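You operate a simulated robot arm through the tools that you are given. There is no shell and no other tool. Be economical: measure what you need, move in short steps, check, and stop when the job is done.

Carry out the task below with a simulated two-armed robot. There is one attempt and no reset: what you move stays moved.

## Task
Wipe up the spill on the top of the end table with the grey rag there and put it back.

Only the result counts: the job must be done as asked and must still hold three seconds after the hand-in. Knocking over, shifting, dropping, spilling or breaking anything else fails it.

## Robot
Two 6-joint arms with two-finger parallel grippers on one trunk, on a base that drives. Base frame: it is fixed to the floor where the robot stands at the start and does not move with it; the origin is under the middle of the robot, x ahead of it, y to its left, z up. Readings come in m, degrees, newtons and seconds.
The left shoulder is at the start at [0.06, 0.187, 0.972], the right one opposite. Payload 1.57 kg a hand.
The tool frame of a hand sits at the grasp point between the pads (the TCP): z along the fingers, y along the line on which they close. The tips reach 0.03 m beyond it. The gripper opens to 0.11 m. The fingers are 0.024 m wide and 0.012 m thick; the gripper's body (0.048 by 0.112 m) begins 0.078 m behind the TCP.
Orientation is that of the tool frame in the base frame, as a unit quaternion [x, y, z, w]. With the fingers straight down and closing along the base's y, the tool's x points along the base's -x, its y along +y and its z along -z.

## Interface
- The arms move only by the tool drive_tool. It takes "left_deltas", "right_deltas" or both (then of equal length, played together; a hand with none holds still); each is a list of rows, each a list of 7 numbers: the shift along the tool's x, y, z in m, then the turn, a rotation vector about the tool's x, y, z in degrees, then the opening, from 0 (shut) to 1 (fully open). In form: [[dx, dy, dz, wx, wy, wz, claw], ...]. A call has 1 to 12 rows; each row is the pose to reach, as a shift and turn from the pose commanded when the call began, along the tool's axes at that moment. Each row takes 0.2 s and may step no farther than 0.05 m and 8.6 degrees from the row before; otherwise, or with a gripper value out of range, the whole call is refused. Where a pose cannot be reached the arm comes as near as it can. A force on the tool above 40 N (or 10 N above the force at the start of the call, whichever is more), or a blocked arm, ends the call early, and 0.2 s more pass. The fingers move at their own pace (about 0.153 m/s each) and stop on an object; they squeeze with about 42 N. The grip force told is the motor's: it shows also when the fingers shut on nothing. Time passes only in rows, and 0.2 s behind the last, so rows that repeat a pose let the fingers close. The reply holds the time, the measured pose of the TCP, the force on the tool along the base axes, the opening and the grip force, in the units named above and with some noise, with the torque about the TCP (base axes, N m) and any sound that the robot's microphone picked up, and new pictures: "show" is both (left out), scene, wrist or none (wrist: the cameras of the hands that moved).
- Cameras (640 x 400 px; columns grow to the right, rows downward): "scene" is now at [0.0264, -0.0088, 1.4965]; the picture's right is [-0.02, -1.00, 0.00], its down [-0.76, 0.02, -0.65] and it looks along [0.65, -0.01, -0.76] (base axes); focal length 293 px, centre (320, 200). "left" rides on the left gripper at [0.07, -0.016, -0.141] in its tool frame; the picture's right is [0.23, 0.97, 0.00], its down [-0.85, 0.20, -0.48] and it looks along [-0.47, 0.11, 0.88] (tool axes); focal length 222 px, centre (320, 200). "right" rides on the right gripper at [0.07, 0.016, -0.141] in its tool frame; the picture's right is [-0.23, 0.97, 0.00], its down [-0.86, -0.20, -0.48] and it looks along [-0.47, -0.11, 0.88] (tool axes); focal length 222 px, centre (320, 200). There is no depth. A picture from a camera that has moved, and an enlarged one, comes with that camera's place and axes in the base frame and with its lens. The place of the scene camera against the robot may be out by one fixed shift of up to 0.025 m in any direction.
- move_column(by): slides the trunk up (or, below 0, down) by that many m; the arms and the scene camera ride with it, the base frame stays. It gives what a move gives, with no picture.
- steer(legs): drives the robot by 1 to 6 legs, each [ahead, left, turn to the left] in m, m and degrees, along the robot's own axes; the way and the turn of a leg run together, so that a leg with both is an arc; at most 1.5 m and 180 degrees a leg. The arms and the cameras ride along, it lands a little off, and it stops where it bumps. It gives what a move gives, and a new picture of the scene camera.
- turn_head(pan, tilt): turns the head with the scene camera to pan (to the left, within 86 degrees either way) and tilt (down, from -29 to 69), counted from straight ahead of the robot. It gives what a move gives, and a new picture of the scene camera.
- close_up(camera, box): a new picture of the part [left, top, right, bottom] of that camera's present view, enlarged. It takes no simulated time.
- job_done(): hands the job in; it is judged then, once.

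Go step by step. Nothing tells you exact positions but the pictures and the camera data: compare them with the known pose of the tool, close in by small moves and look again before you grip or let go. The budget is 120 turns and 260 pictures, counting those below and the enlarged ones. Unless the task says otherwise, let go and move clear before handing in, and close with one line.

The tools are called as name(argument=value, ...) on one line, values as JSON. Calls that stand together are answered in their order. drive_tool: Moves the arms, as the interface text tells. Its arguments: {"type":"object","properties":{"left_deltas":{"type":"array"},"right_deltas":{"type":"array"},"show":{"type":"string","enum":["both","scene","wrist","none"]}},"required":[]} The other tools are called the same way: move_column (by) slides the trunk up or down; steer (legs) drives the base; turn_head (pan, tilt) turns the head that bears the scene camera; close_up (camera, box) takes an enlarged picture of a part of a camera's view; job_done () hands the job in.

At the start:

```text
time_s: 0.0
left_tool_pos: [0.4777, 0.2655, 0.9848]
left_tcp_rot: [0.0, 1.0, 0.002, 0.0]
left_ft_force: [0.3, 0.6, -0.1]
left_moment: [0.05, -0.01, -0.02]
left_gripper_width: 0.1101
left_finger_force: 0.0
right_tool_pos: [0.3358, -0.0752, 0.9718]
right_tcp_rot: [0.0, 1.0, -0.001, 0.0]
right_ft_force: [1.2, 0.2, 0.6]
right_moment: [-0.01, 0.01, 0.03]
right_gripper_width: 0.1098
right_finger_force: 0.1
trunk travel left (down, up): [-0.6, 0.39]
robot x, y, heading: [0.0016, -0.0005, -0.1]
head pan, tilt: [-1.3, 49.8]
```

scene: 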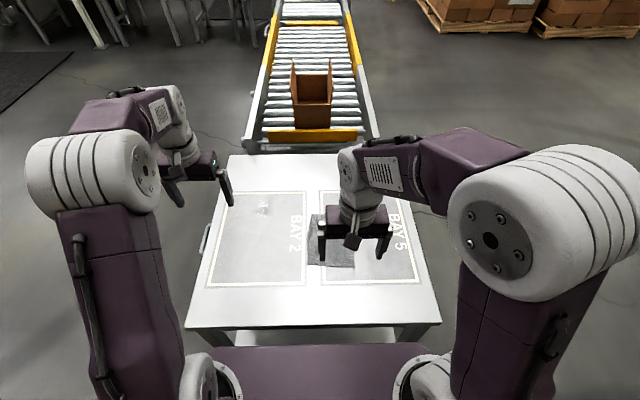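
right: 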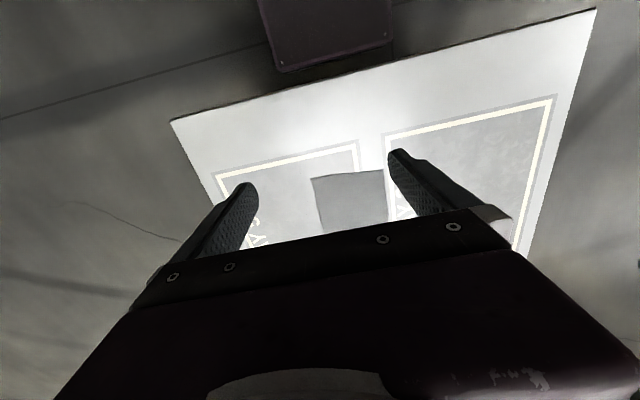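
left: 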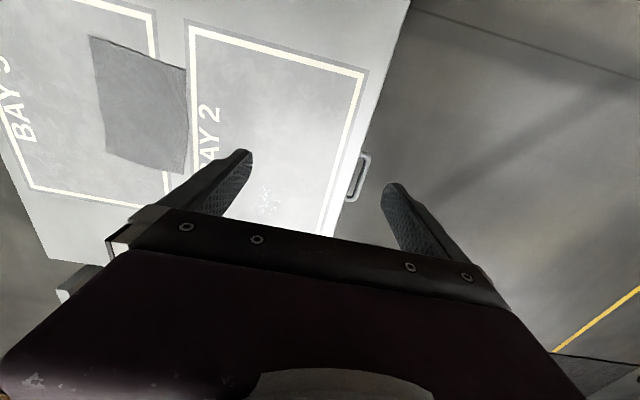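

The table is ahead, with the grey rag lying between the bays and a glassy patch in Bay 2, top left, that is probably the spill. I'll take enlarged views of both.

close_up(camera="scene", box=[180, 140, 440, 330])

close_up(camera="left", box=[40, 0, 400, 240])

close_up(camera="right", box=[180, 80, 580, 280])

```text
2.11 times, centred on (310, 235) of scene
camera zoom: at [0.0264, -0.0088, 1.4965], right [-0.02, -1.0, 0.0], down [-0.76, 0.02, -0.65], along [0.65, -0.01, -0.76], focal length 616 px, centre (341, 126)
```

zoom: 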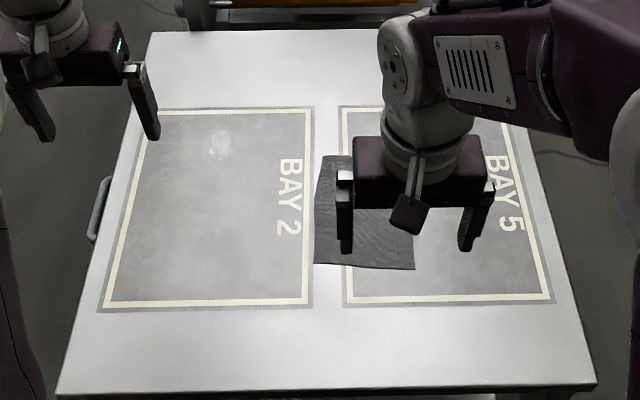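

```text
1.67 times, centred on (220, 120) of left
camera zoom: at [0.4094, 0.25, 1.1261], right [-0.23, 0.97, 0.0], down [0.85, 0.2, 0.48], along [0.47, 0.11, -0.88], focal length 370 px, centre (487, 333)
```

zoom: 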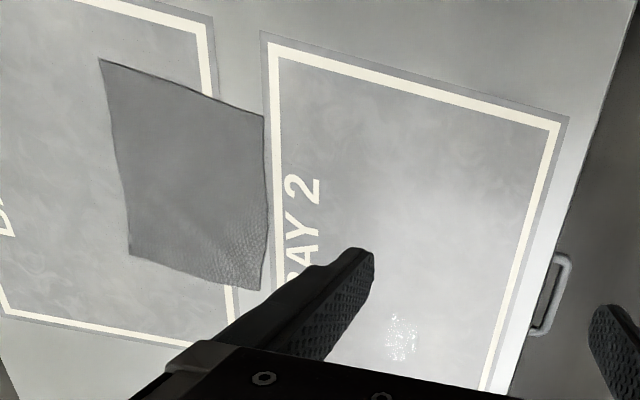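

```text
1.60 times, centred on (380, 180) of right
camera zoom: at [0.2652, -0.0597, 1.1131], right [0.23, 0.97, 0.0], down [0.86, -0.2, 0.48], along [0.47, -0.11, -0.88], focal length 355 px, centre (224, 232)
```

zoom: 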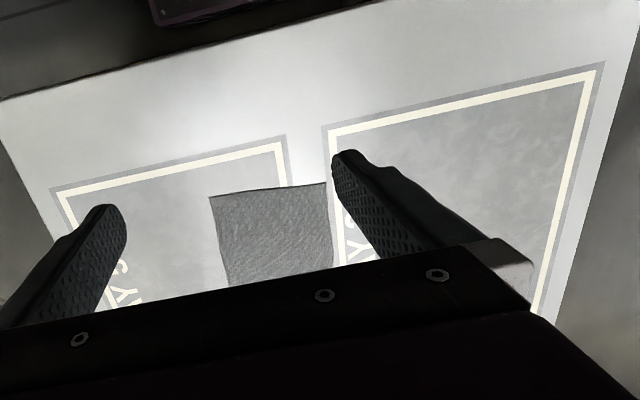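

The spill is at about (0.70, 0.19), and the rag spans x 0.45–0.67, y −0.17–0.0. The spill looks slightly out of reach, so I'll look down for the clearance between my base and the table.

turn_head(pan=0, tilt=69)

```text
time_s: 0.8
left_tool_pos: [0.4785, 0.2668, 0.9857]
left_tcp_rot: [0.0, 1.0, 0.001, 0.001]
left_ft_force: [0.2, 0.0, 0.0]
left_moment: [-0.04, 0.0, -0.01]
left_gripper_width: 0.11
left_finger_force: 0.0
right_tool_pos: [0.3349, -0.0741, 0.971]
right_tcp_rot: [0.0, 1.0, 0.0, 0.001]
right_ft_force: [0.0, 0.9, -0.4]
right_moment: [-0.02, 0.03, 0.03]
right_gripper_width: 0.1101
right_finger_force: 0.1
trunk travel left (down, up): [-0.6, 0.39]
robot x, y, heading: [-0.0015, 0.0002, -0.1]
head pan, tilt: [0.0, 68.8]
camera scene: at [0.0052, -0.0072, 1.4744], right [0.0, -1.0, 0.0], down [-0.93, 0.0, -0.36], along [0.36, 0.0, -0.93], focal length 293 px, centre (320, 200)
```

scene: 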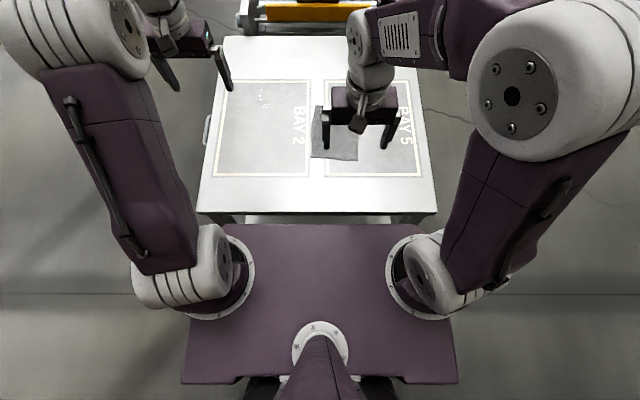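

The trunk plate clears the table, but I can't see the base beneath it, so I'd rather not drive forward. I'll move the right hand clear to the right, since the left hand can reach both rag and spill most easily.

drive_tool(right_deltas=[[0, -0.05, -0.01, 0, 0, 0, 1], [0, -0.1, -0.02, 0, 0, 0, 1], [0, -0.15, -0.03, 0, 0, 0, 1], [0.02, -0.19, -0.04, 0, 0, 0, 1], [0.04, -0.23, -0.05, 0, 0, 0, 1], [0.05, -0.27, -0.05, 0, 0, 0, 1]], show="none")

turn_head(pan=0, tilt=55)

```text
refused: row 1 steps farther than a row can; nothing moved
```

```text
time_s: 1.6
left_tool_pos: [0.4788, 0.2654, 0.9853]
left_tcp_rot: [0.0, 1.0, 0.002, -0.001]
left_ft_force: [-0.2, 0.8, -0.7]
left_moment: [-0.01, 0.0, 0.01]
left_gripper_width: 0.1102
left_finger_force: 0.1
right_tool_pos: [0.3359, -0.0744, 0.9717]
right_tcp_rot: [0.0, 1.0, -0.001, 0.001]
right_ft_force: [0.1, -0.3, 0.2]
right_moment: [-0.01, 0.0, -0.04]
right_gripper_width: 0.1099
right_finger_force: 0.0
trunk travel left (down, up): [-0.6, 0.39]
robot x, y, heading: [-0.0019, -0.0038, 0.1]
head pan, tilt: [0.0, 55.0]
camera scene: at [0.0212, -0.0072, 1.4897], right [0.0, -1.0, 0.0], down [-0.82, 0.0, -0.57], along [0.57, 0.0, -0.82], focal length 293 px, centre (320, 200)
```

scene: 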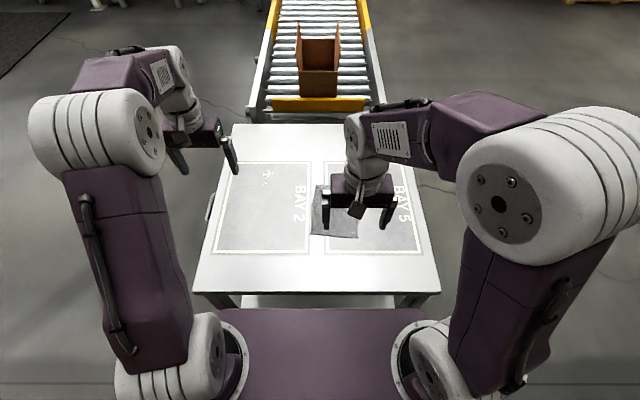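

The call was refused because its first step was a bit too long. I'll retry with smaller steps.

drive_tool(right_deltas=[[0, -0.045, -0.01, 0, 0, 0, 1], [0, -0.09, -0.02, 0, 0, 0, 1], [0, -0.135, -0.03, 0, 0, 0, 1], [0.01, -0.18, -0.04, 0, 0, 0, 1], [0.02, -0.22, -0.05, 0, 0, 0, 1], [0.03, -0.26, -0.05, 0, 0, 0, 1]], show="scene")

drive_tool(left_deltas=[[-0.01, -0.04, 0.01, 0, 0, 0, 1], [-0.02, -0.08, 0.02, 0, 0, 0, 1], [-0.03, -0.12, 0.03, 0, 0, 0, 1], [-0.04, -0.16, 0.04, 0, 0, 0, 1], [-0.05, -0.2, 0.05, 0, 0, 0, 1], [-0.06, -0.24, 0.06, 0, 0, 0, 1], [-0.07, -0.28, 0.08, 0, 0, 0, 1], [-0.08, -0.31, 0.1, 0, 0, 0, 1]])

```text
time_s: 3.0
left_tool_pos: [0.478, 0.2648, 0.9853]
left_tcp_rot: [0.0, 1.0, 0.001, 0.0]
left_ft_force: [-0.1, -0.3, 0.1]
left_moment: [0.03, 0.0, -0.01]
left_gripper_width: 0.1101
left_finger_force: 0.0
right_tool_pos: [0.3055, -0.3363, 1.02]
right_tcp_rot: [0.0, 1.0, 0.001, 0.0]
right_ft_force: [0.0, 0.0, 0.3]
right_moment: [0.02, 0.01, 0.02]
right_gripper_width: 0.11
right_finger_force: 0.0
trunk travel left (down, up): [-0.6, 0.39]
robot x, y, heading: [0.0006, 0.0007, 0.0]
head pan, tilt: [0.0, 55.0]
camera scene: at [0.0214, -0.0087, 1.4898], right [0.0, -1.0, 0.0], down [-0.82, 0.0, -0.57], along [0.57, 0.0, -0.82], focal length 293 px, centre (320, 200)
```

scene: 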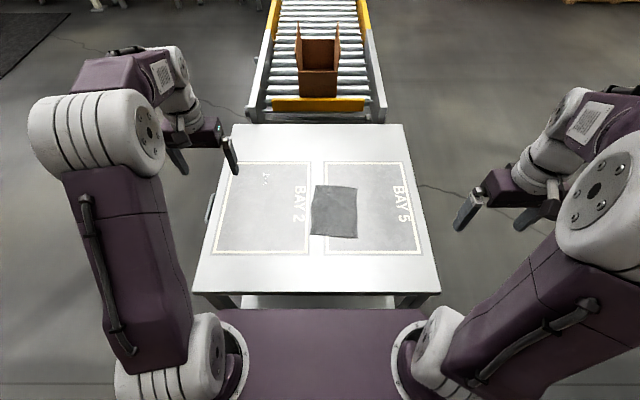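

```text
time_s: 4.8
left_tool_pos: [0.5491, -0.0305, 0.8915]
left_tcp_rot: [-0.001, 1.0, 0.001, -0.001]
left_ft_force: [-0.4, 0.4, -0.8]
left_moment: [-0.02, -0.01, 0.0]
left_gripper_width: 0.1099
left_finger_force: 0.2
left hand out of reach, approached as far as the arm can: row 8
right_tool_pos: [0.3046, -0.3368, 1.0198]
right_tcp_rot: [0.0, 1.0, 0.0, 0.0]
right_ft_force: [-0.6, 0.6, -0.1]
right_moment: [0.03, -0.02, -0.02]
right_gripper_width: 0.11
right_finger_force: 0.1
trunk travel left (down, up): [-0.6, 0.39]
robot x, y, heading: [-0.0042, 0.0022, 0.1]
head pan, tilt: [0.0, 55.0]
camera scene: at [0.021, -0.0072, 1.4898], right [0.0, -1.0, 0.0], down [-0.82, 0.0, -0.57], along [0.57, 0.0, -0.82], focal length 293 px, centre (320, 200)
camera left: at [0.4798, -0.0474, 1.0315], right [-0.23, 0.97, 0.0], down [0.86, 0.2, 0.48], along [0.47, 0.11, -0.88], focal length 222 px, centre (320, 200)
```

scene: 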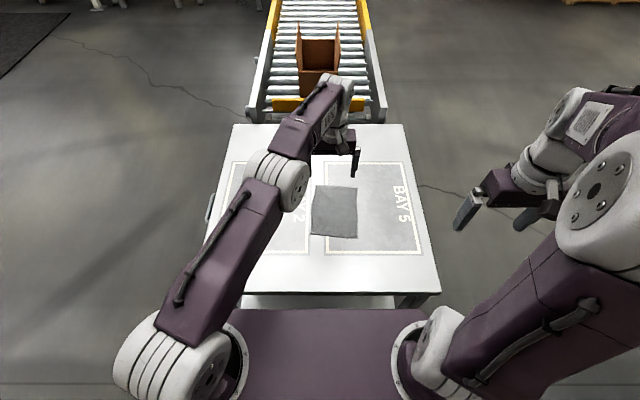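
left: 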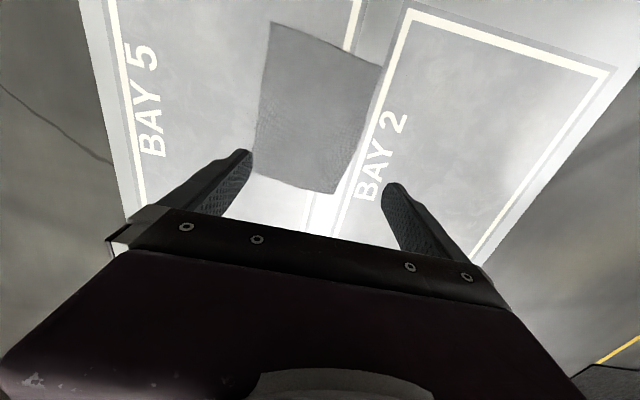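

The rag is at about x 0.44–0.66, y −0.14 to 0.02, and the left arm is near its reach limit here. The right wrist camera should be looking down into the gap between base and table, so I'll use it to see how far I can drive in.

close_up(camera="right", box=[0, 0, 640, 400])

```text
1.00 times, centred on (320, 200) of right
camera zoom: at [0.235, -0.3197, 1.1616], right [0.23, 0.97, 0.0], down [0.86, -0.2, 0.48], along [0.47, -0.11, -0.88], focal length 222 px, centre (320, 200)
```

zoom: 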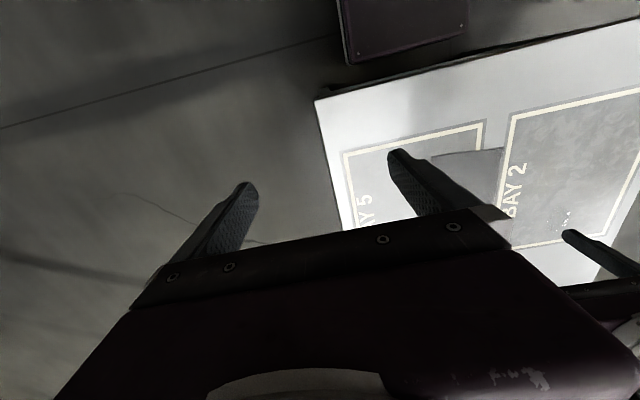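

close_up(camera="right", box=[300, 0, 640, 120])

```text
1.88 times, centred on (470, 60) of right
camera zoom: at [0.235, -0.3197, 1.1616], right [0.23, 0.97, 0.0], down [0.86, -0.2, 0.48], along [0.47, -0.11, -0.88], focal length 418 px, centre (38, 464)
```

zoom: 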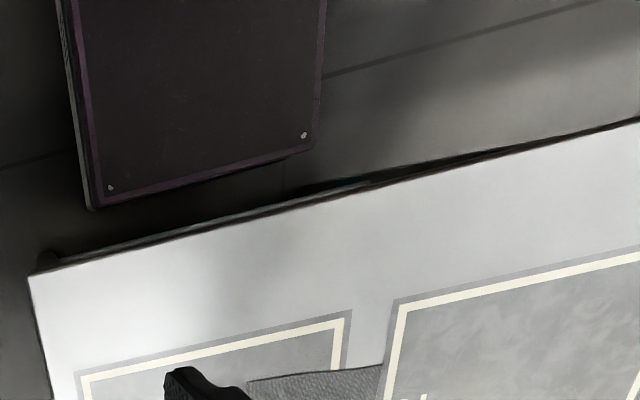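

The base sits low with its front at about x 0.21, and the table edge is at about 0.27, so there's hardly room to drive forward. I'll test above the table whether the left hand reaches the spill with its fingers tilted outward.

drive_tool(left_deltas=[[0, 0.045, 0, 0, -4, 0, 1], [0, 0.09, 0, 0, -9, 0, 1], [0, 0.135, 0.0, 0, -14, 0, 1], [-0.02, 0.18, 0.0, 0, -20, 0, 1], [-0.05, 0.21, 0.02, 0, -26, 0, 1], [-0.08, 0.22, 0.04, 0, -31, 0, 1], [-0.11, 0.22, 0.06, 0, -35, 0, 1], [-0.145, 0.22, 0.08, 0, -38, 0, 1], [-0.145, 0.22, 0.12, 0, -40, 0, 1]])

```text
time_s: 6.8
left_tool_pos: [0.6947, 0.1898, 0.7718]
left_tcp_rot: [0.0, 0.939, 0.001, 0.343]
left_ft_force: [0.1, -0.4, 0.4]
left_moment: [0.03, -0.01, -0.01]
left_gripper_width: 0.1101
left_finger_force: 0.1
right_tool_pos: [0.3054, -0.3347, 1.0191]
right_tcp_rot: [0.0, 1.0, 0.0, 0.001]
right_ft_force: [-0.4, 0.1, 0.2]
right_moment: [-0.02, 0.0, 0.01]
right_gripper_width: 0.11
right_finger_force: 0.0
trunk travel left (down, up): [-0.6, 0.39]
robot x, y, heading: [0.0024, 0.0038, 0.4]
head pan, tilt: [0.0, 55.0]
camera scene: at [0.0217, -0.0069, 1.4898], right [0.0, -1.0, 0.0], down [-0.82, 0.0, -0.57], along [0.57, 0.0, -0.82], focal length 293 px, centre (320, 200)
camera left: at [0.5514, 0.1729, 0.8336], right [-0.17, 0.97, -0.14], down [0.35, 0.2, 0.92], along [0.92, 0.11, -0.37], focal length 222 px, centre (320, 200)
```

scene: 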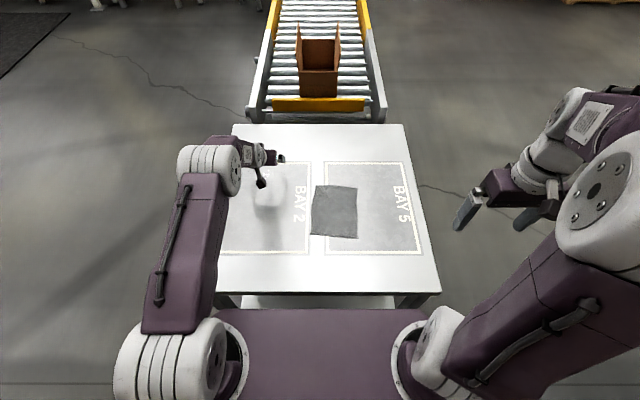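
left: 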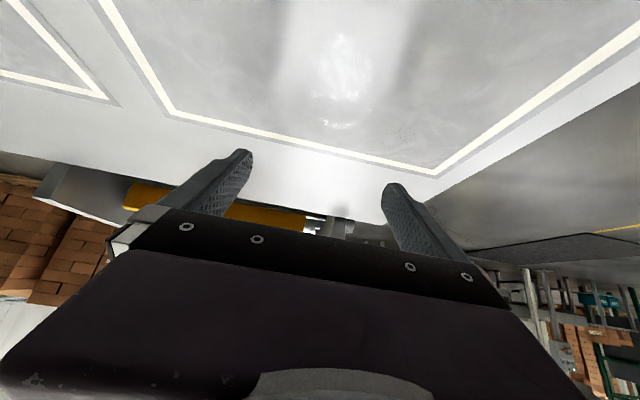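

The tilted hand reaches it. I'll enlarge this view to pin down the extent of the spill.

close_up(camera="left", box=[200, 0, 460, 165])

close_up(camera="scene", box=[220, 130, 380, 250])

```text
2.42 times, centred on (330, 82) of left
camera zoom: at [0.5514, 0.1729, 0.8336], right [-0.17, 0.97, -0.14], down [0.35, 0.2, 0.92], along [0.92, 0.11, -0.37], focal length 538 px, centre (296, 485)
```

zoom: 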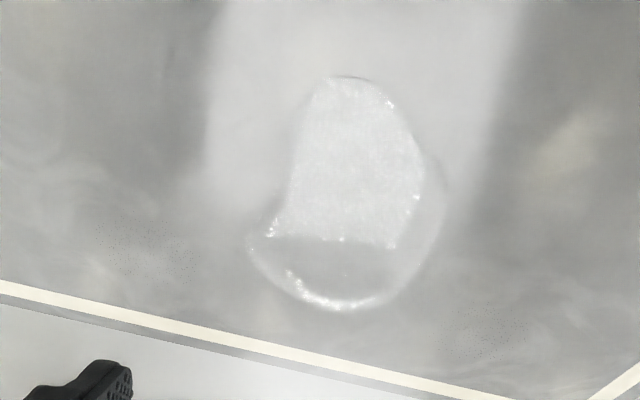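

```text
3.33 times, centred on (300, 190) of scene
camera zoom: at [0.0217, -0.0069, 1.4898], right [0.0, -1.0, 0.0], down [-0.82, 0.0, -0.57], along [0.57, 0.0, -0.82], focal length 976 px, centre (387, 233)
```

zoom: 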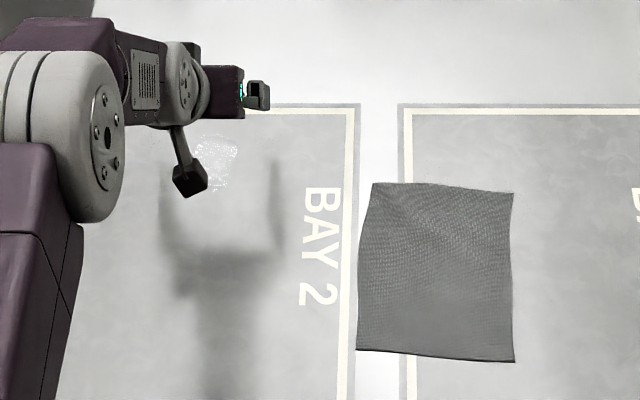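

The spill covers x 0.66–0.77, y 0.15–0.235, centred at about (0.715, 0.195). I'll go back over the left part of the rag with a slight tilt to pinch it.

drive_tool(left_deltas=[[0.017, -0.03, -0.02, 0, 4, 0, 0.6], [0.034, -0.06, -0.04, 0, 8, 0, 0.6], [0.051, -0.09, -0.055, 0, 12, 0, 0.6], [0.068, -0.12, -0.065, 0, 16, 0, 0.6], [0.085, -0.15, -0.075, 0, 20, 0, 0.6], [0.102, -0.18, -0.075, 0, 23, 0, 0.6], [0.12, -0.21, -0.075, 0, 25, 0, 0.6]])

```text
time_s: 8.4
left_tool_pos: [0.555, -0.0218, 0.7507]
left_tcp_rot: [0.0, 0.991, 0.003, 0.13]
left_ft_force: [-0.5, 0.3, 0.0]
left_moment: [0.0, -0.01, -0.01]
left_gripper_width: 0.0661
left_finger_force: 0.1
right_tool_pos: [0.3044, -0.3354, 1.0197]
right_tcp_rot: [0.001, 1.0, 0.0, -0.001]
right_ft_force: [-0.1, 0.0, 0.1]
right_moment: [-0.03, 0.05, -0.04]
right_gripper_width: 0.1102
right_finger_force: 0.2
trunk travel left (down, up): [-0.6, 0.39]
robot x, y, heading: [0.0005, 0.0048, 0.2]
head pan, tilt: [0.0, 55.0]
camera scene: at [0.0211, -0.0082, 1.4898], right [0.0, -1.0, 0.0], down [-0.82, 0.0, -0.57], along [0.57, 0.0, -0.82], focal length 293 px, centre (320, 200)
camera left: at [0.4513, -0.0381, 0.8689], right [-0.22, 0.97, -0.06], down [0.7, 0.2, 0.68], along [0.68, 0.11, -0.73], focal length 222 px, centre (320, 200)
```

scene: 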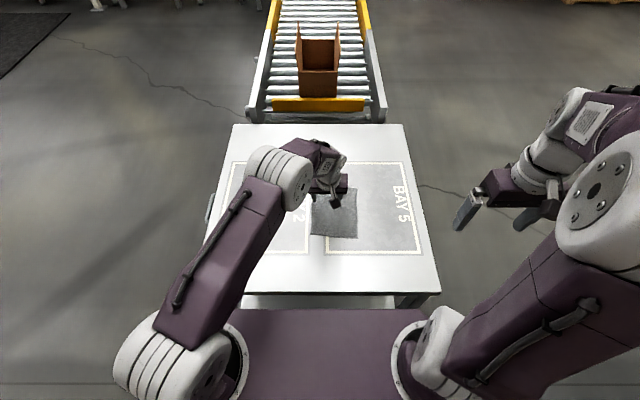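
left: 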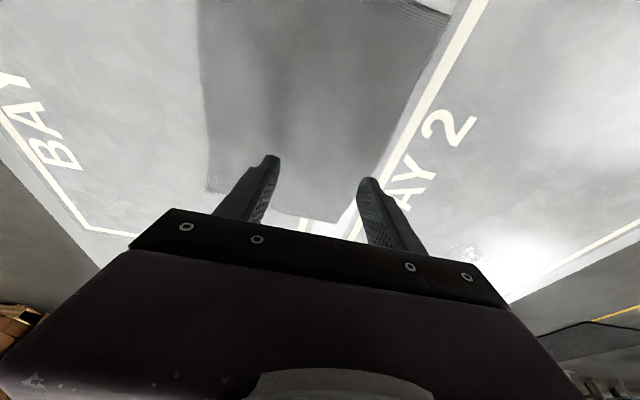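

close_up(camera="left", box=[180, 0, 500, 240])

```text
1.67 times, centred on (340, 120) of left
camera zoom: at [0.4513, -0.0381, 0.8689], right [-0.22, 0.97, -0.06], down [0.7, 0.2, 0.68], along [0.68, 0.11, -0.73], focal length 370 px, centre (287, 333)
```

zoom: 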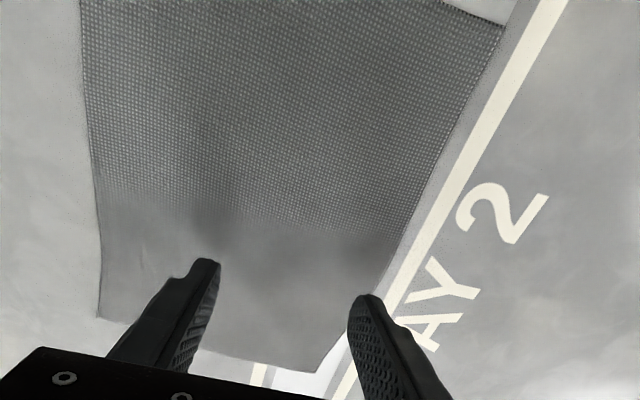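

The fingers straddle the rag's left part well. I'll descend in small steps until I touch.

drive_tool(left_deltas=[[0.0052, 0, 0.0193, 0, 0, 0, 0.6], [0.0104, 0, 0.0386, 0, 0, 0, 0.6], [0.0142, 0, 0.0531, 0, 0, 0, 0.6]], show="wrist")

```text
time_s: 8.9
left_tool_pos: [0.5609, -0.0238, 0.7286]
left_tcp_rot: [-0.001, 0.99, -0.003, 0.139]
left_ft_force: [-2.8, 0.1, 15.7]
left_moment: [0.6, 0.14, 0.11]
left_gripper_width: 0.0664
left_finger_force: 0.5
right_tool_pos: [0.3041, -0.3344, 1.0201]
right_tcp_rot: [0.0, 1.0, 0.0, 0.001]
right_ft_force: [0.7, 0.1, -0.8]
right_moment: [0.03, 0.04, -0.02]
right_gripper_width: 0.1099
right_finger_force: 0.1
trunk travel left (down, up): [-0.6, 0.39]
robot x, y, heading: [-0.0034, 0.0003, 0.0]
head pan, tilt: [0.0, 55.0]
stopped in row 2 (left hand): the force on the tool passed its limit (the readings are from after the stop); the commanded pose is now the measured one
camera left: at [0.454, -0.0392, 0.8457], right [-0.22, 0.97, -0.07], down [0.69, 0.2, 0.69], along [0.69, 0.11, -0.72], focal length 222 px, centre (320, 200)
```

left: 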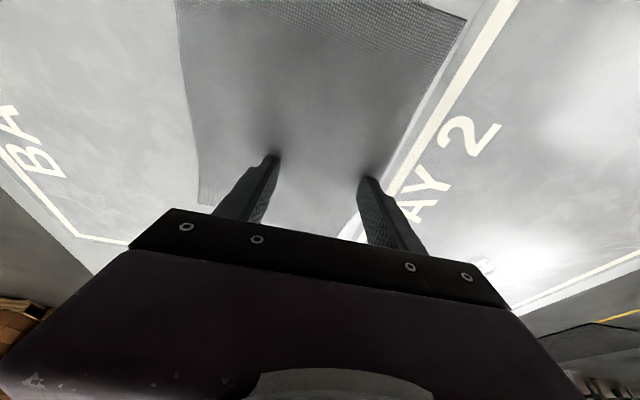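

Contact came at TCP z 0.729, so the surface is really at about 0.695. That puts the spill at about x 0.636–0.717, y 0.16–0.217, and the rag's centre at (0.544, −0.053). I'll close on the rag here.

drive_tool(left_deltas=[[0, 0, 0, 0, 0, 0, 0.3], [0, 0, 0, 0, 0, 0, 0], [0, 0, 0, 0, 0, 0, 0], [0, 0, 0, 0, 0, 0, 0]], show="wrist")

close_up(camera="left", box=[160, 0, 500, 240])

```text
time_s: 9.9
left_tool_pos: [0.5597, -0.0232, 0.7292]
left_tcp_rot: [0.0, 0.99, -0.003, 0.14]
left_ft_force: [2.5, 1.4, 22.0]
left_moment: [0.08, -0.03, -0.01]
left_gripper_width: 0.0025
left_finger_force: 24.2
right_tool_pos: [0.3032, -0.3343, 1.0191]
right_tcp_rot: [0.001, 1.0, 0.0, 0.001]
right_ft_force: [-0.3, 0.2, -0.3]
right_moment: [-0.03, -0.01, -0.02]
right_gripper_width: 0.1101
right_finger_force: 0.0
trunk travel left (down, up): [-0.6, 0.39]
robot x, y, heading: [-0.0009, -0.002, -0.2]
head pan, tilt: [0.0, 55.0]
camera left: at [0.4536, -0.0388, 0.8456], right [-0.22, 0.97, -0.07], down [0.69, 0.2, 0.69], along [0.69, 0.1, -0.72], focal length 222 px, centre (320, 200)
```

left: 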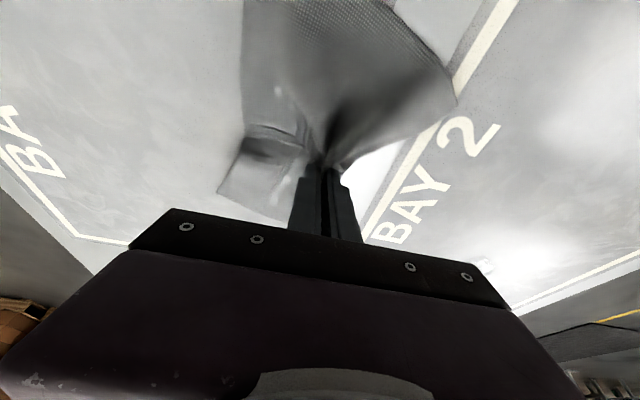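

```text
1.67 times, centred on (330, 120) of left
camera zoom: at [0.4536, -0.0388, 0.8456], right [-0.22, 0.97, -0.07], down [0.69, 0.2, 0.69], along [0.69, 0.1, -0.72], focal length 370 px, centre (303, 333)
```

zoom: 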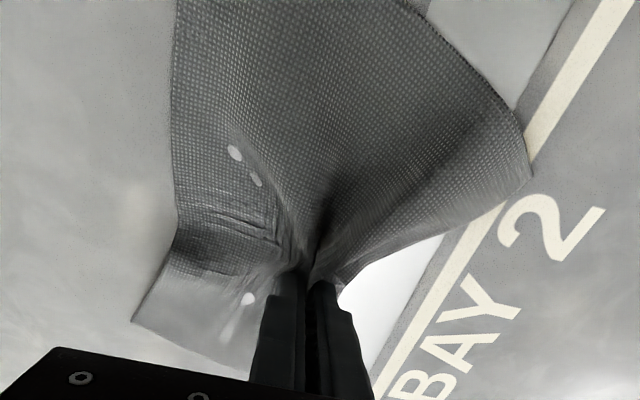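

The rag is firmly pinched. I'll lift slightly, carry it to the spill with increasing tilt, and look.

drive_tool(left_deltas=[[-0.008, 0, -0.029, 0, 0, 0, 0], [-0.022, 0.03, -0.027, 0, -3, 0, 0], [-0.036, 0.06, -0.023, 0, -6, 0, 0], [-0.052, 0.09, -0.018, 0, -9, 0, 0], [-0.07, 0.12, -0.012, 0, -13, 0, 0], [-0.087, 0.15, -0.006, 0, -17, 0, 0], [-0.105, 0.18, -0.002, 0, -20, 0, 0], [-0.121, 0.213, 0.003, 0, -22, 0, 0]])

```text
time_s: 11.7
left_tool_pos: [0.6727, 0.1815, 0.7555]
left_tcp_rot: [-0.001, 0.947, -0.002, 0.321]
left_ft_force: [-1.0, -0.1, 0.2]
left_moment: [0.0, -0.01, -0.03]
left_gripper_width: 0.0028
left_finger_force: 24.1
left hand out of reach, approached as far as the arm can: row 8
right_tool_pos: [0.3054, -0.3345, 1.019]
right_tcp_rot: [0.0, 1.0, 0.0, -0.001]
right_ft_force: [0.2, 0.7, -0.1]
right_moment: [-0.01, -0.01, 0.02]
right_gripper_width: 0.1101
right_finger_force: 0.1
trunk travel left (down, up): [-0.6, 0.39]
robot x, y, heading: [-0.0008, -0.0006, -0.0]
head pan, tilt: [0.0, 55.0]
camera scene: at [0.0217, -0.0066, 1.4898], right [0.0, -1.0, 0.0], down [-0.82, 0.0, -0.57], along [0.57, 0.0, -0.82], focal length 293 px, centre (320, 200)
camera left: at [0.5318, 0.1663, 0.8253], right [-0.18, 0.97, -0.14], down [0.39, 0.2, 0.9], along [0.9, 0.11, -0.42], focal length 222 px, centre (320, 200)
```

scene: 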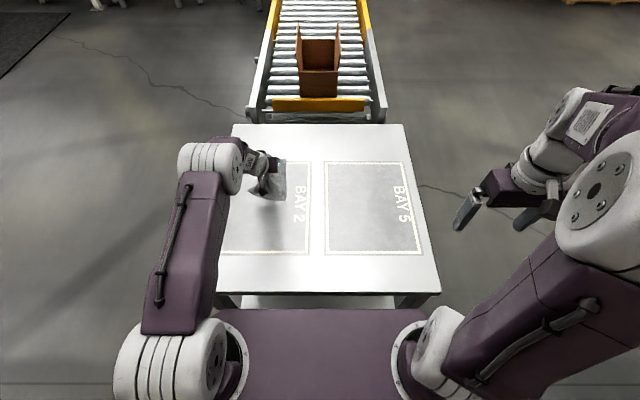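
left: 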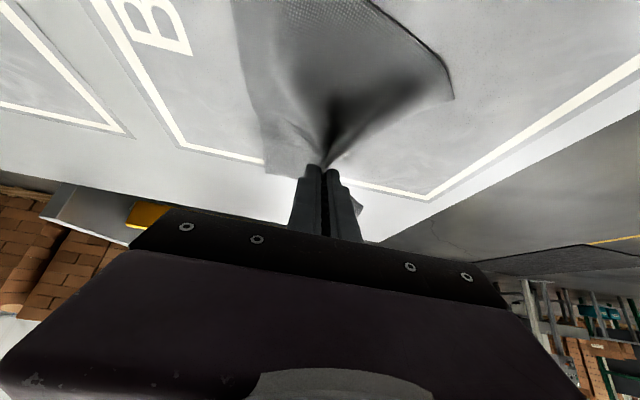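

The rag is over the spill. Lowering it to contact with a bit more tilt.

drive_tool(left_deltas=[[0.006, 0, 0.008, 0, -2, 0, 0], [0.012, 0, 0.016, 0, -4, 0, 0], [0.018, 0, 0.024, 0, -5, 0, 0]], show="wrist")

```text
time_s: 12.5
left_tool_pos: [0.6728, 0.1829, 0.729]
left_tcp_rot: [-0.001, 0.93, -0.001, 0.367]
left_ft_force: [1.9, 0.6, 6.8]
left_moment: [0.03, -0.09, 0.03]
left_gripper_width: 0.0028
left_finger_force: 24.1
left hand out of reach, approached as far as the arm can: row 1
right_tool_pos: [0.3039, -0.3349, 1.0184]
right_tcp_rot: [0.0, 1.0, 0.001, 0.001]
right_ft_force: [-0.5, -0.3, 0.1]
right_moment: [0.0, -0.04, -0.01]
right_gripper_width: 0.1101
right_finger_force: 0.0
trunk travel left (down, up): [-0.6, 0.39]
robot x, y, heading: [0.004, 0.0018, -0.0]
head pan, tilt: [0.0, 55.0]
camera left: at [0.5264, 0.1665, 0.7838], right [-0.17, 0.97, -0.16], down [0.3, 0.2, 0.93], along [0.94, 0.11, -0.32], focal length 222 px, centre (320, 200)
```

left: 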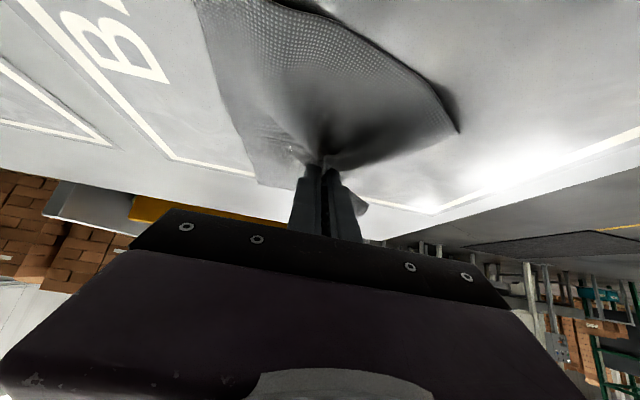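

In contact at about 7 N. Now wiping back and forth over the spill.

drive_tool(left_deltas=[[0.0014, 0.035, 0.0015, 0, 0, 0, 0], [0.0014, 0.06, 0.0015, 0, 0, 0, 0], [0.0014, 0.02, 0.0015, 0, 0, 0, 0], [0.0014, -0.02, 0.0015, 0, 0, 0, 0], [0.0014, -0.05, 0.0015, 0, 0, 0, 0], [0.0197, -0.05, -0.0155, 0, 0, 0, 0], [0.0197, -0.01, -0.0155, 0, 0, 0, 0], [0.0197, 0.03, -0.0155, 0, 0, 0, 0], [0.0197, 0.06, -0.0155, 0, 0, 0, 0], [0.038, 0.06, -0.0325, 0, 0, 0, 0], [0.038, 0.02, -0.0325, 0, 0, 0, 0], [0.038, -0.025, -0.0325, 0, 0, 0, 0]])

```text
time_s: 15.1
left_tool_pos: [0.6209, 0.1583, 0.7263]
left_tcp_rot: [-0.001, 0.93, -0.001, 0.368]
left_ft_force: [1.6, 7.1, 29.2]
left_moment: [0.28, -0.3, 0.11]
left_gripper_width: 0.0028
left_finger_force: 24.3
right_tool_pos: [0.3018, -0.3352, 1.0198]
right_tcp_rot: [-0.001, 1.0, 0.0, 0.002]
right_ft_force: [-0.5, 0.6, -0.5]
right_moment: [0.02, 0.0, -0.01]
right_gripper_width: 0.1096
right_finger_force: 0.1
trunk travel left (down, up): [-0.6, 0.39]
robot x, y, heading: [-0.0012, 0.002, 0.2]
head pan, tilt: [0.0, 55.0]
camera scene: at [0.0164, -0.0082, 1.4899], right [0.0, -1.0, 0.0], down [-0.82, 0.0, -0.58], along [0.58, 0.0, -0.82], focal length 293 px, centre (320, 200)
camera left: at [0.4743, 0.1418, 0.7823], right [-0.17, 0.97, -0.16], down [0.3, 0.2, 0.93], along [0.94, 0.11, -0.32], focal length 222 px, centre (320, 200)
```

scene: 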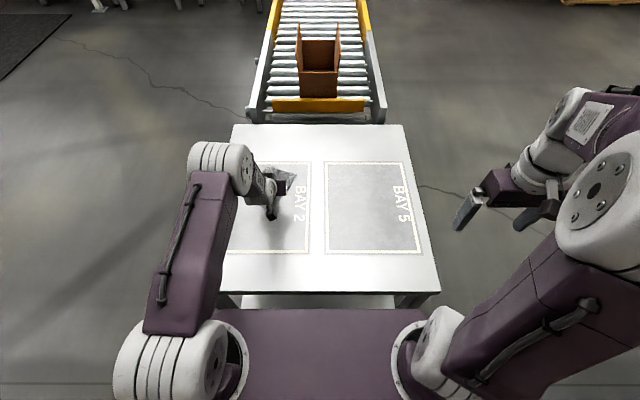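
left: 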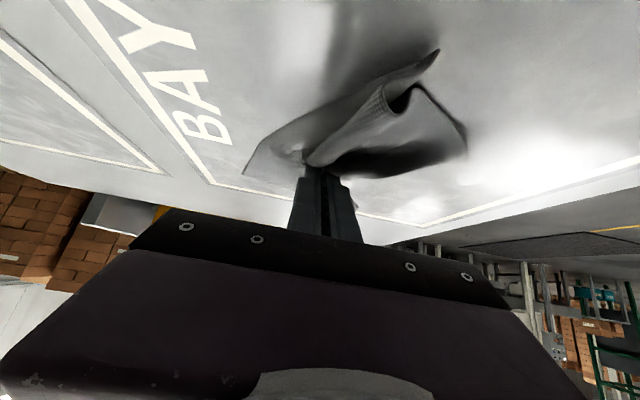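

Lifting off and moving aside to inspect the spill.

drive_tool(left_deltas=[[-0.027, 0, -0.029, 0, 0, 0, 0], [-0.04, -0.02, -0.055, 0, 3, 0, 0], [-0.035, -0.06, -0.075, 0, 6, 0, 0], [-0.018, -0.1, -0.0925, 0, 8, 0, 0], [-0.018, -0.14, -0.0925, 0, 8, 0, 0], [-0.018, -0.18, -0.0925, 0, 8, 0, 0]])

close_up(camera="scene", box=[220, 130, 380, 250])

close_up(camera="left", box=[200, 0, 640, 240])

```text
time_s: 16.5
left_tool_pos: [0.573, -0.0246, 0.8047]
left_tcp_rot: [0.0, 0.954, -0.001, 0.299]
left_ft_force: [-0.1, -0.4, -1.0]
left_moment: [-0.01, 0.0, 0.02]
left_gripper_width: 0.0024
left_finger_force: 24.0
right_tool_pos: [0.3048, -0.3352, 1.0194]
right_tcp_rot: [0.0, 1.0, 0.001, 0.0]
right_ft_force: [0.6, -0.4, 0.1]
right_moment: [-0.02, 0.02, 0.01]
right_gripper_width: 0.1103
right_finger_force: 0.1
trunk travel left (down, up): [-0.6, 0.39]
robot x, y, heading: [-0.0019, 0.0008, -0.3]
head pan, tilt: [0.0, 55.0]
camera scene: at [0.0212, -0.0086, 1.4898], right [0.0, -1.0, 0.0], down [-0.82, 0.0, -0.57], along [0.57, 0.0, -0.82], focal length 293 px, centre (320, 200)
camera left: at [0.4362, -0.0396, 0.882], right [-0.19, 0.97, -0.13], down [0.43, 0.2, 0.88], along [0.88, 0.11, -0.46], focal length 222 px, centre (320, 200)
```

scene: 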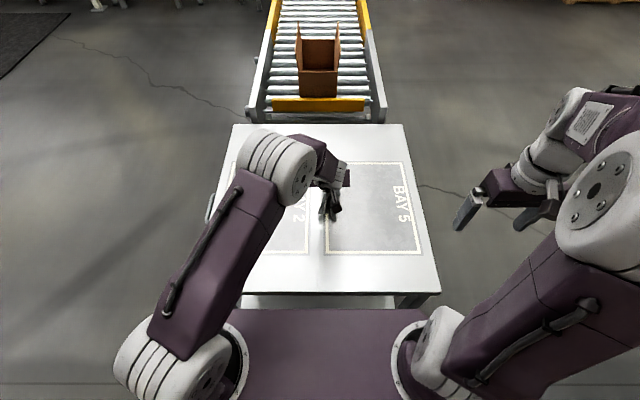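
left: 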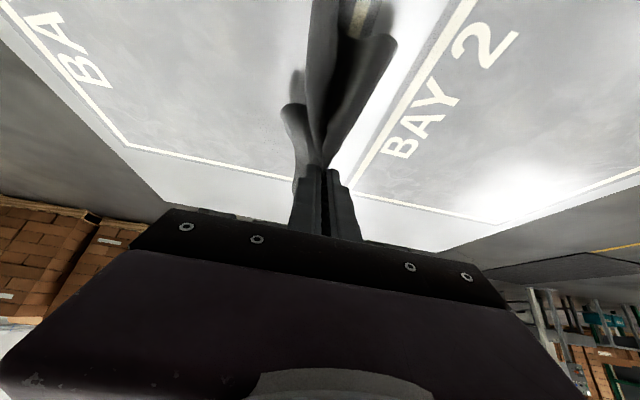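

```text
3.33 times, centred on (300, 190) of scene
camera zoom: at [0.0212, -0.0086, 1.4898], right [0.0, -1.0, 0.0], down [-0.82, 0.0, -0.57], along [0.57, 0.0, -0.82], focal length 976 px, centre (387, 233)
```

zoom: 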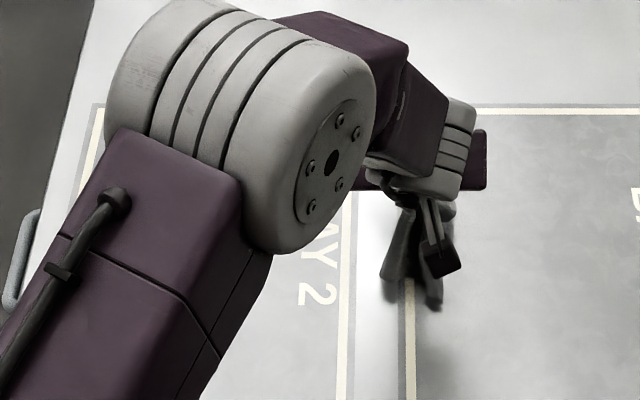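

```text
1.45 times, centred on (420, 120) of left
camera zoom: at [0.4362, -0.0396, 0.882], right [-0.19, 0.97, -0.13], down [0.43, 0.2, 0.88], along [0.88, 0.11, -0.46], focal length 323 px, centre (174, 316)
```

zoom: 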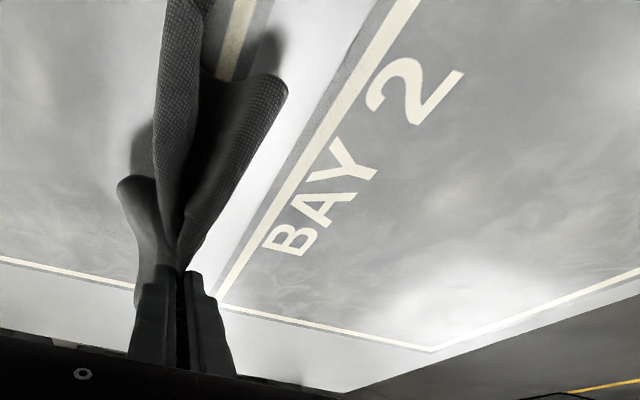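

close_up(camera="left", box=[370, 120, 560, 225])

close_up(camera="right", box=[480, 80, 640, 260])

```text
3.37 times, centred on (465, 172) of left
camera zoom: at [0.4362, -0.0396, 0.882], right [-0.19, 0.97, -0.13], down [0.43, 0.2, 0.88], along [0.88, 0.11, -0.46], focal length 748 px, centre (-168, 293)
```

zoom: 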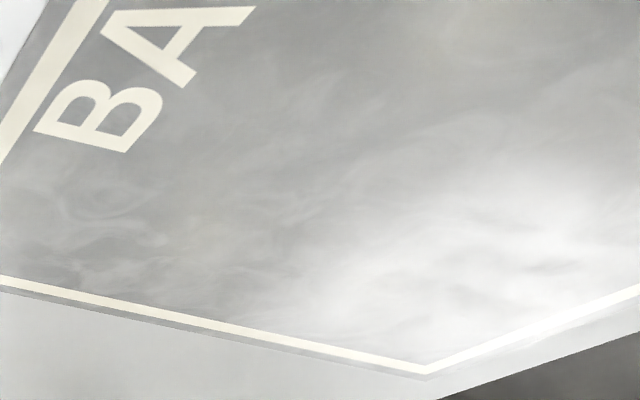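

```text
2.22 times, centred on (560, 170) of right
camera zoom: at [0.2353, -0.3207, 1.1611], right [0.23, 0.97, 0.0], down [0.86, -0.2, 0.48], along [0.47, -0.11, -0.88], focal length 494 px, centre (-213, 267)
```

zoom: 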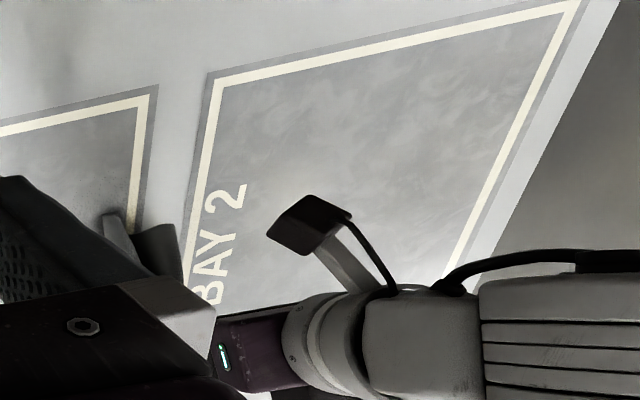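

No trace of liquid in these views. I'll raise the hand to the starting pose for an unobstructed look before putting the rag back.

drive_tool(left_deltas=[[-0.003, 0.03, -0.025, 0, 4, 0, 0], [-0.006, 0.06, -0.05, 0, 8, 0, 0], [-0.009, 0.09, -0.075, 0, 12, 0, 0], [-0.012, 0.12, -0.1, 0, 16, 0, 0], [-0.015, 0.155, -0.125, 0, 20, 0, 0], [-0.018, 0.19, -0.15, 0, 24, 0, 0], [-0.021, 0.225, -0.175, 0, 28, 0, 0], [-0.023, 0.26, -0.19, 0, 31, 0, 0], [-0.025, 0.29, -0.202, 0, 34, 0, 0]], show="wrist")

close_up(camera="scene", box=[200, 130, 360, 250])

```text
time_s: 18.5
left_tool_pos: [0.4503, 0.2535, 0.9457]
left_tcp_rot: [0.004, 0.994, 0.107, 0.03]
left_ft_force: [-0.9, -0.7, -0.2]
left_moment: [0.0, 0.0, 0.02]
left_gripper_width: 0.0028
left_finger_force: 24.1
left hand out of reach, approached as far as the arm can: row 4, 5, 6, 7, 8, 9
right_tool_pos: [0.3068, -0.3355, 1.0186]
right_tcp_rot: [0.0, 1.0, 0.001, 0.0]
right_ft_force: [0.8, -0.2, -0.7]
right_moment: [0.04, -0.03, -0.04]
right_gripper_width: 0.1099
right_finger_force: 0.1
trunk travel left (down, up): [-0.6, 0.39]
robot x, y, heading: [0.0007, 0.0014, -0.0]
head pan, tilt: [0.0, 55.0]
camera left: at [0.3725, 0.2096, 1.0755], right [-0.23, 0.95, 0.19], down [0.82, 0.08, 0.56], along [0.52, 0.29, -0.81], focal length 222 px, centre (320, 200)
```

left: 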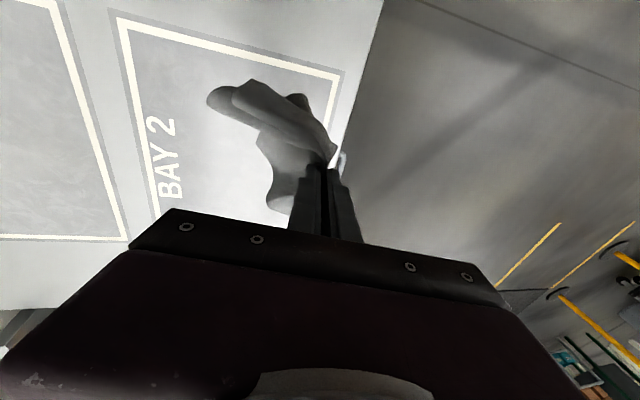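

```text
3.33 times, centred on (280, 190) of scene
camera zoom: at [0.0214, -0.0091, 1.4897], right [0.0, -1.0, 0.0], down [-0.82, 0.0, -0.57], along [0.57, 0.0, -0.82], focal length 976 px, centre (453, 233)
```

zoom: 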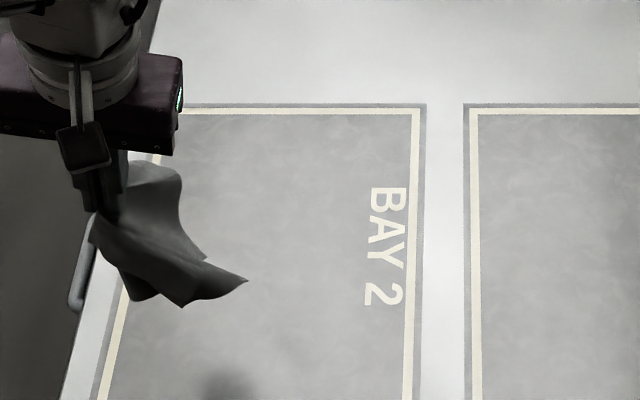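

The spill is gone. Now I'll carry the rag back to its spot, halfway first to settle the orientation.

drive_tool(left_deltas=[[0, -0.04, 0.0, 0, -3, 0, 0], [0, -0.08, 0.0, 0, -6, 0, 0], [-0.01, -0.12, 0.0, 0, -9, 0, 0], [-0.02, -0.16, 0.01, 0, -12, 0, 0], [-0.03, -0.2, 0.02, 0, -15, 0, 0]], show="none")

```text
time_s: 19.7
left_tool_pos: [0.4832, 0.0625, 0.8851]
left_tcp_rot: [0.017, 0.981, 0.105, 0.16]
left_ft_force: [1.0, 0.0, -0.6]
left_moment: [-0.03, 0.0, 0.02]
left_gripper_width: 0.0029
left_finger_force: 23.7
right_tool_pos: [0.3057, -0.3367, 1.0188]
right_tcp_rot: [0.001, 1.0, -0.001, 0.0]
right_ft_force: [-0.1, 0.3, 1.6]
right_moment: [-0.02, 0.0, 0.01]
right_gripper_width: 0.1101
right_finger_force: 0.0
trunk travel left (down, up): [-0.6, 0.39]
robot x, y, heading: [-0.0015, -0.0002, -0.1]
head pan, tilt: [0.0, 55.0]
```

drive_tool(left_deltas=[[-0.012, -0.036, 0.001, 2.3, -2.4, -0.8, 0], [-0.024, -0.072, 0.002, 4.6, -4.8, -1.6, 0], [-0.035, -0.108, 0.003, 6.9, -7.2, -2.4, 0], [-0.047, -0.145, 0.004, 9.2, -9.6, -3.2, 0], [-0.0586, -0.181, 0.005, 11.5, -12, -3.9, 0]])

```text
time_s: 20.9
left_tool_pos: [0.5398, -0.1181, 0.8592]
left_tcp_rot: [0.01, 0.965, -0.001, 0.263]
left_ft_force: [-0.5, 0.0, -0.5]
left_moment: [0.05, 0.0, 0.04]
left_gripper_width: 0.0025
left_finger_force: 24.1
right_tool_pos: [0.3062, -0.335, 1.0189]
right_tcp_rot: [0.001, 1.0, -0.001, 0.0]
right_ft_force: [-0.3, -0.1, -1.0]
right_moment: [0.0, 0.0, -0.02]
right_gripper_width: 0.11
right_finger_force: 0.1
trunk travel left (down, up): [-0.6, 0.39]
robot x, y, heading: [0.0013, 0.0007, -0.1]
head pan, tilt: [0.0, 55.0]
camera scene: at [0.0217, -0.0081, 1.4898], right [0.0, -1.0, 0.0], down [-0.82, 0.0, -0.57], along [0.57, 0.0, -0.82], focal length 293 px, centre (320, 200)
camera left: at [0.4088, -0.1302, 0.9454], right [-0.17, 0.98, -0.11], down [0.5, 0.19, 0.85], along [0.85, 0.09, -0.52], focal length 222 px, centre (320, 200)
```

scene: 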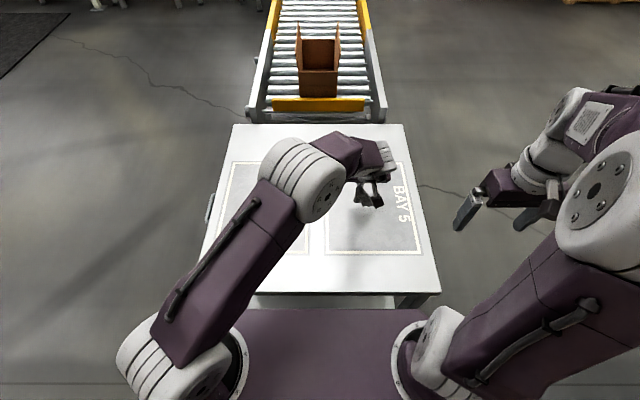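
left: 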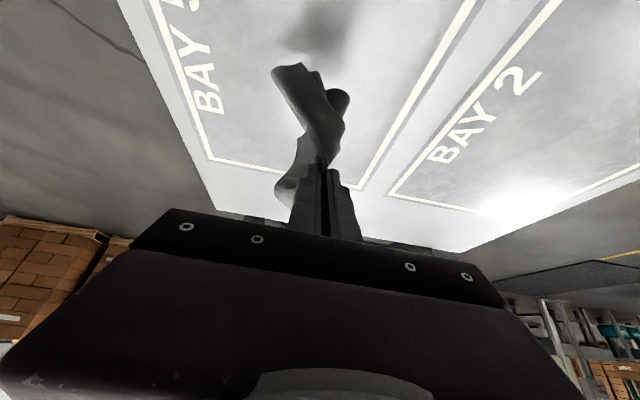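

The rag hangs above its spot. I'll lower it while moving toward +y so that it trails out to the right, as it lay.

drive_tool(left_deltas=[[0.01, -0.01, 0.03, 0, 0, 0, 0], [0.024, -0.01, 0.056, 0, 0, 0, 0], [0.034, 0.01, 0.075, 0, 0, 0, 0], [0.04, 0.03, 0.088, 0, 0, 0, 0], [0.045, 0.05, 0.098, 0, 0, 0, 0], [0.048, 0.07, 0.105, 0, 0, 0, 0], [0.051, 0.09, 0.111, 0, 0, 0, 0], [0.053, 0.105, 0.115, 0, 0, 0, 0]])

close_up(camera="left", box=[160, 0, 500, 240])

```text
time_s: 22.7
left_tool_pos: [0.5544, -0.0124, 0.7326]
left_tcp_rot: [0.011, 0.965, -0.003, 0.263]
left_ft_force: [-0.7, 0.0, 1.0]
left_moment: [-0.01, 0.03, -0.02]
left_gripper_width: 0.003
left_finger_force: 24.0
right_tool_pos: [0.3058, -0.3348, 1.019]
right_tcp_rot: [-0.001, 1.0, 0.0, -0.001]
right_ft_force: [-0.4, -0.1, -0.6]
right_moment: [-0.01, 0.02, -0.01]
right_gripper_width: 0.1098
right_finger_force: 0.0
trunk travel left (down, up): [-0.6, 0.39]
robot x, y, heading: [-0.0018, -0.0041, -0.2]
head pan, tilt: [0.0, 55.0]
camera scene: at [0.0214, -0.007, 1.4898], right [0.0, -1.0, 0.0], down [-0.82, 0.0, -0.57], along [0.57, 0.0, -0.82], focal length 293 px, centre (320, 200)
camera left: at [0.4238, -0.0245, 0.8199], right [-0.17, 0.98, -0.11], down [0.5, 0.19, 0.85], along [0.85, 0.09, -0.52], focal length 222 px, centre (320, 200)
```

scene: 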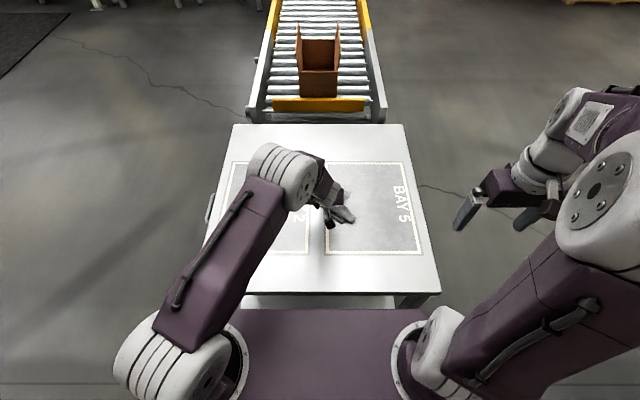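
left: 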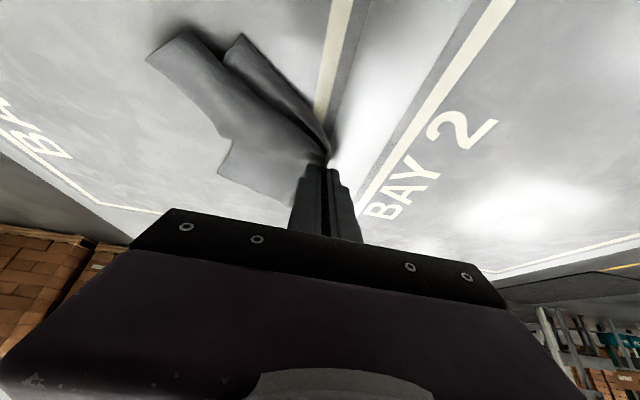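

```text
1.67 times, centred on (330, 120) of left
camera zoom: at [0.4238, -0.0245, 0.8199], right [-0.17, 0.98, -0.11], down [0.5, 0.19, 0.85], along [0.85, 0.09, -0.52], focal length 370 px, centre (303, 333)
```

zoom: 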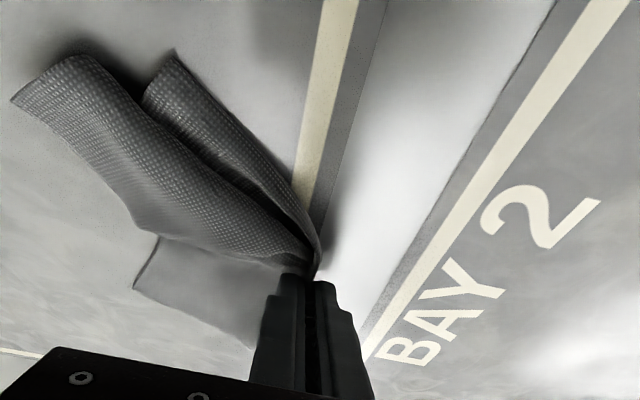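

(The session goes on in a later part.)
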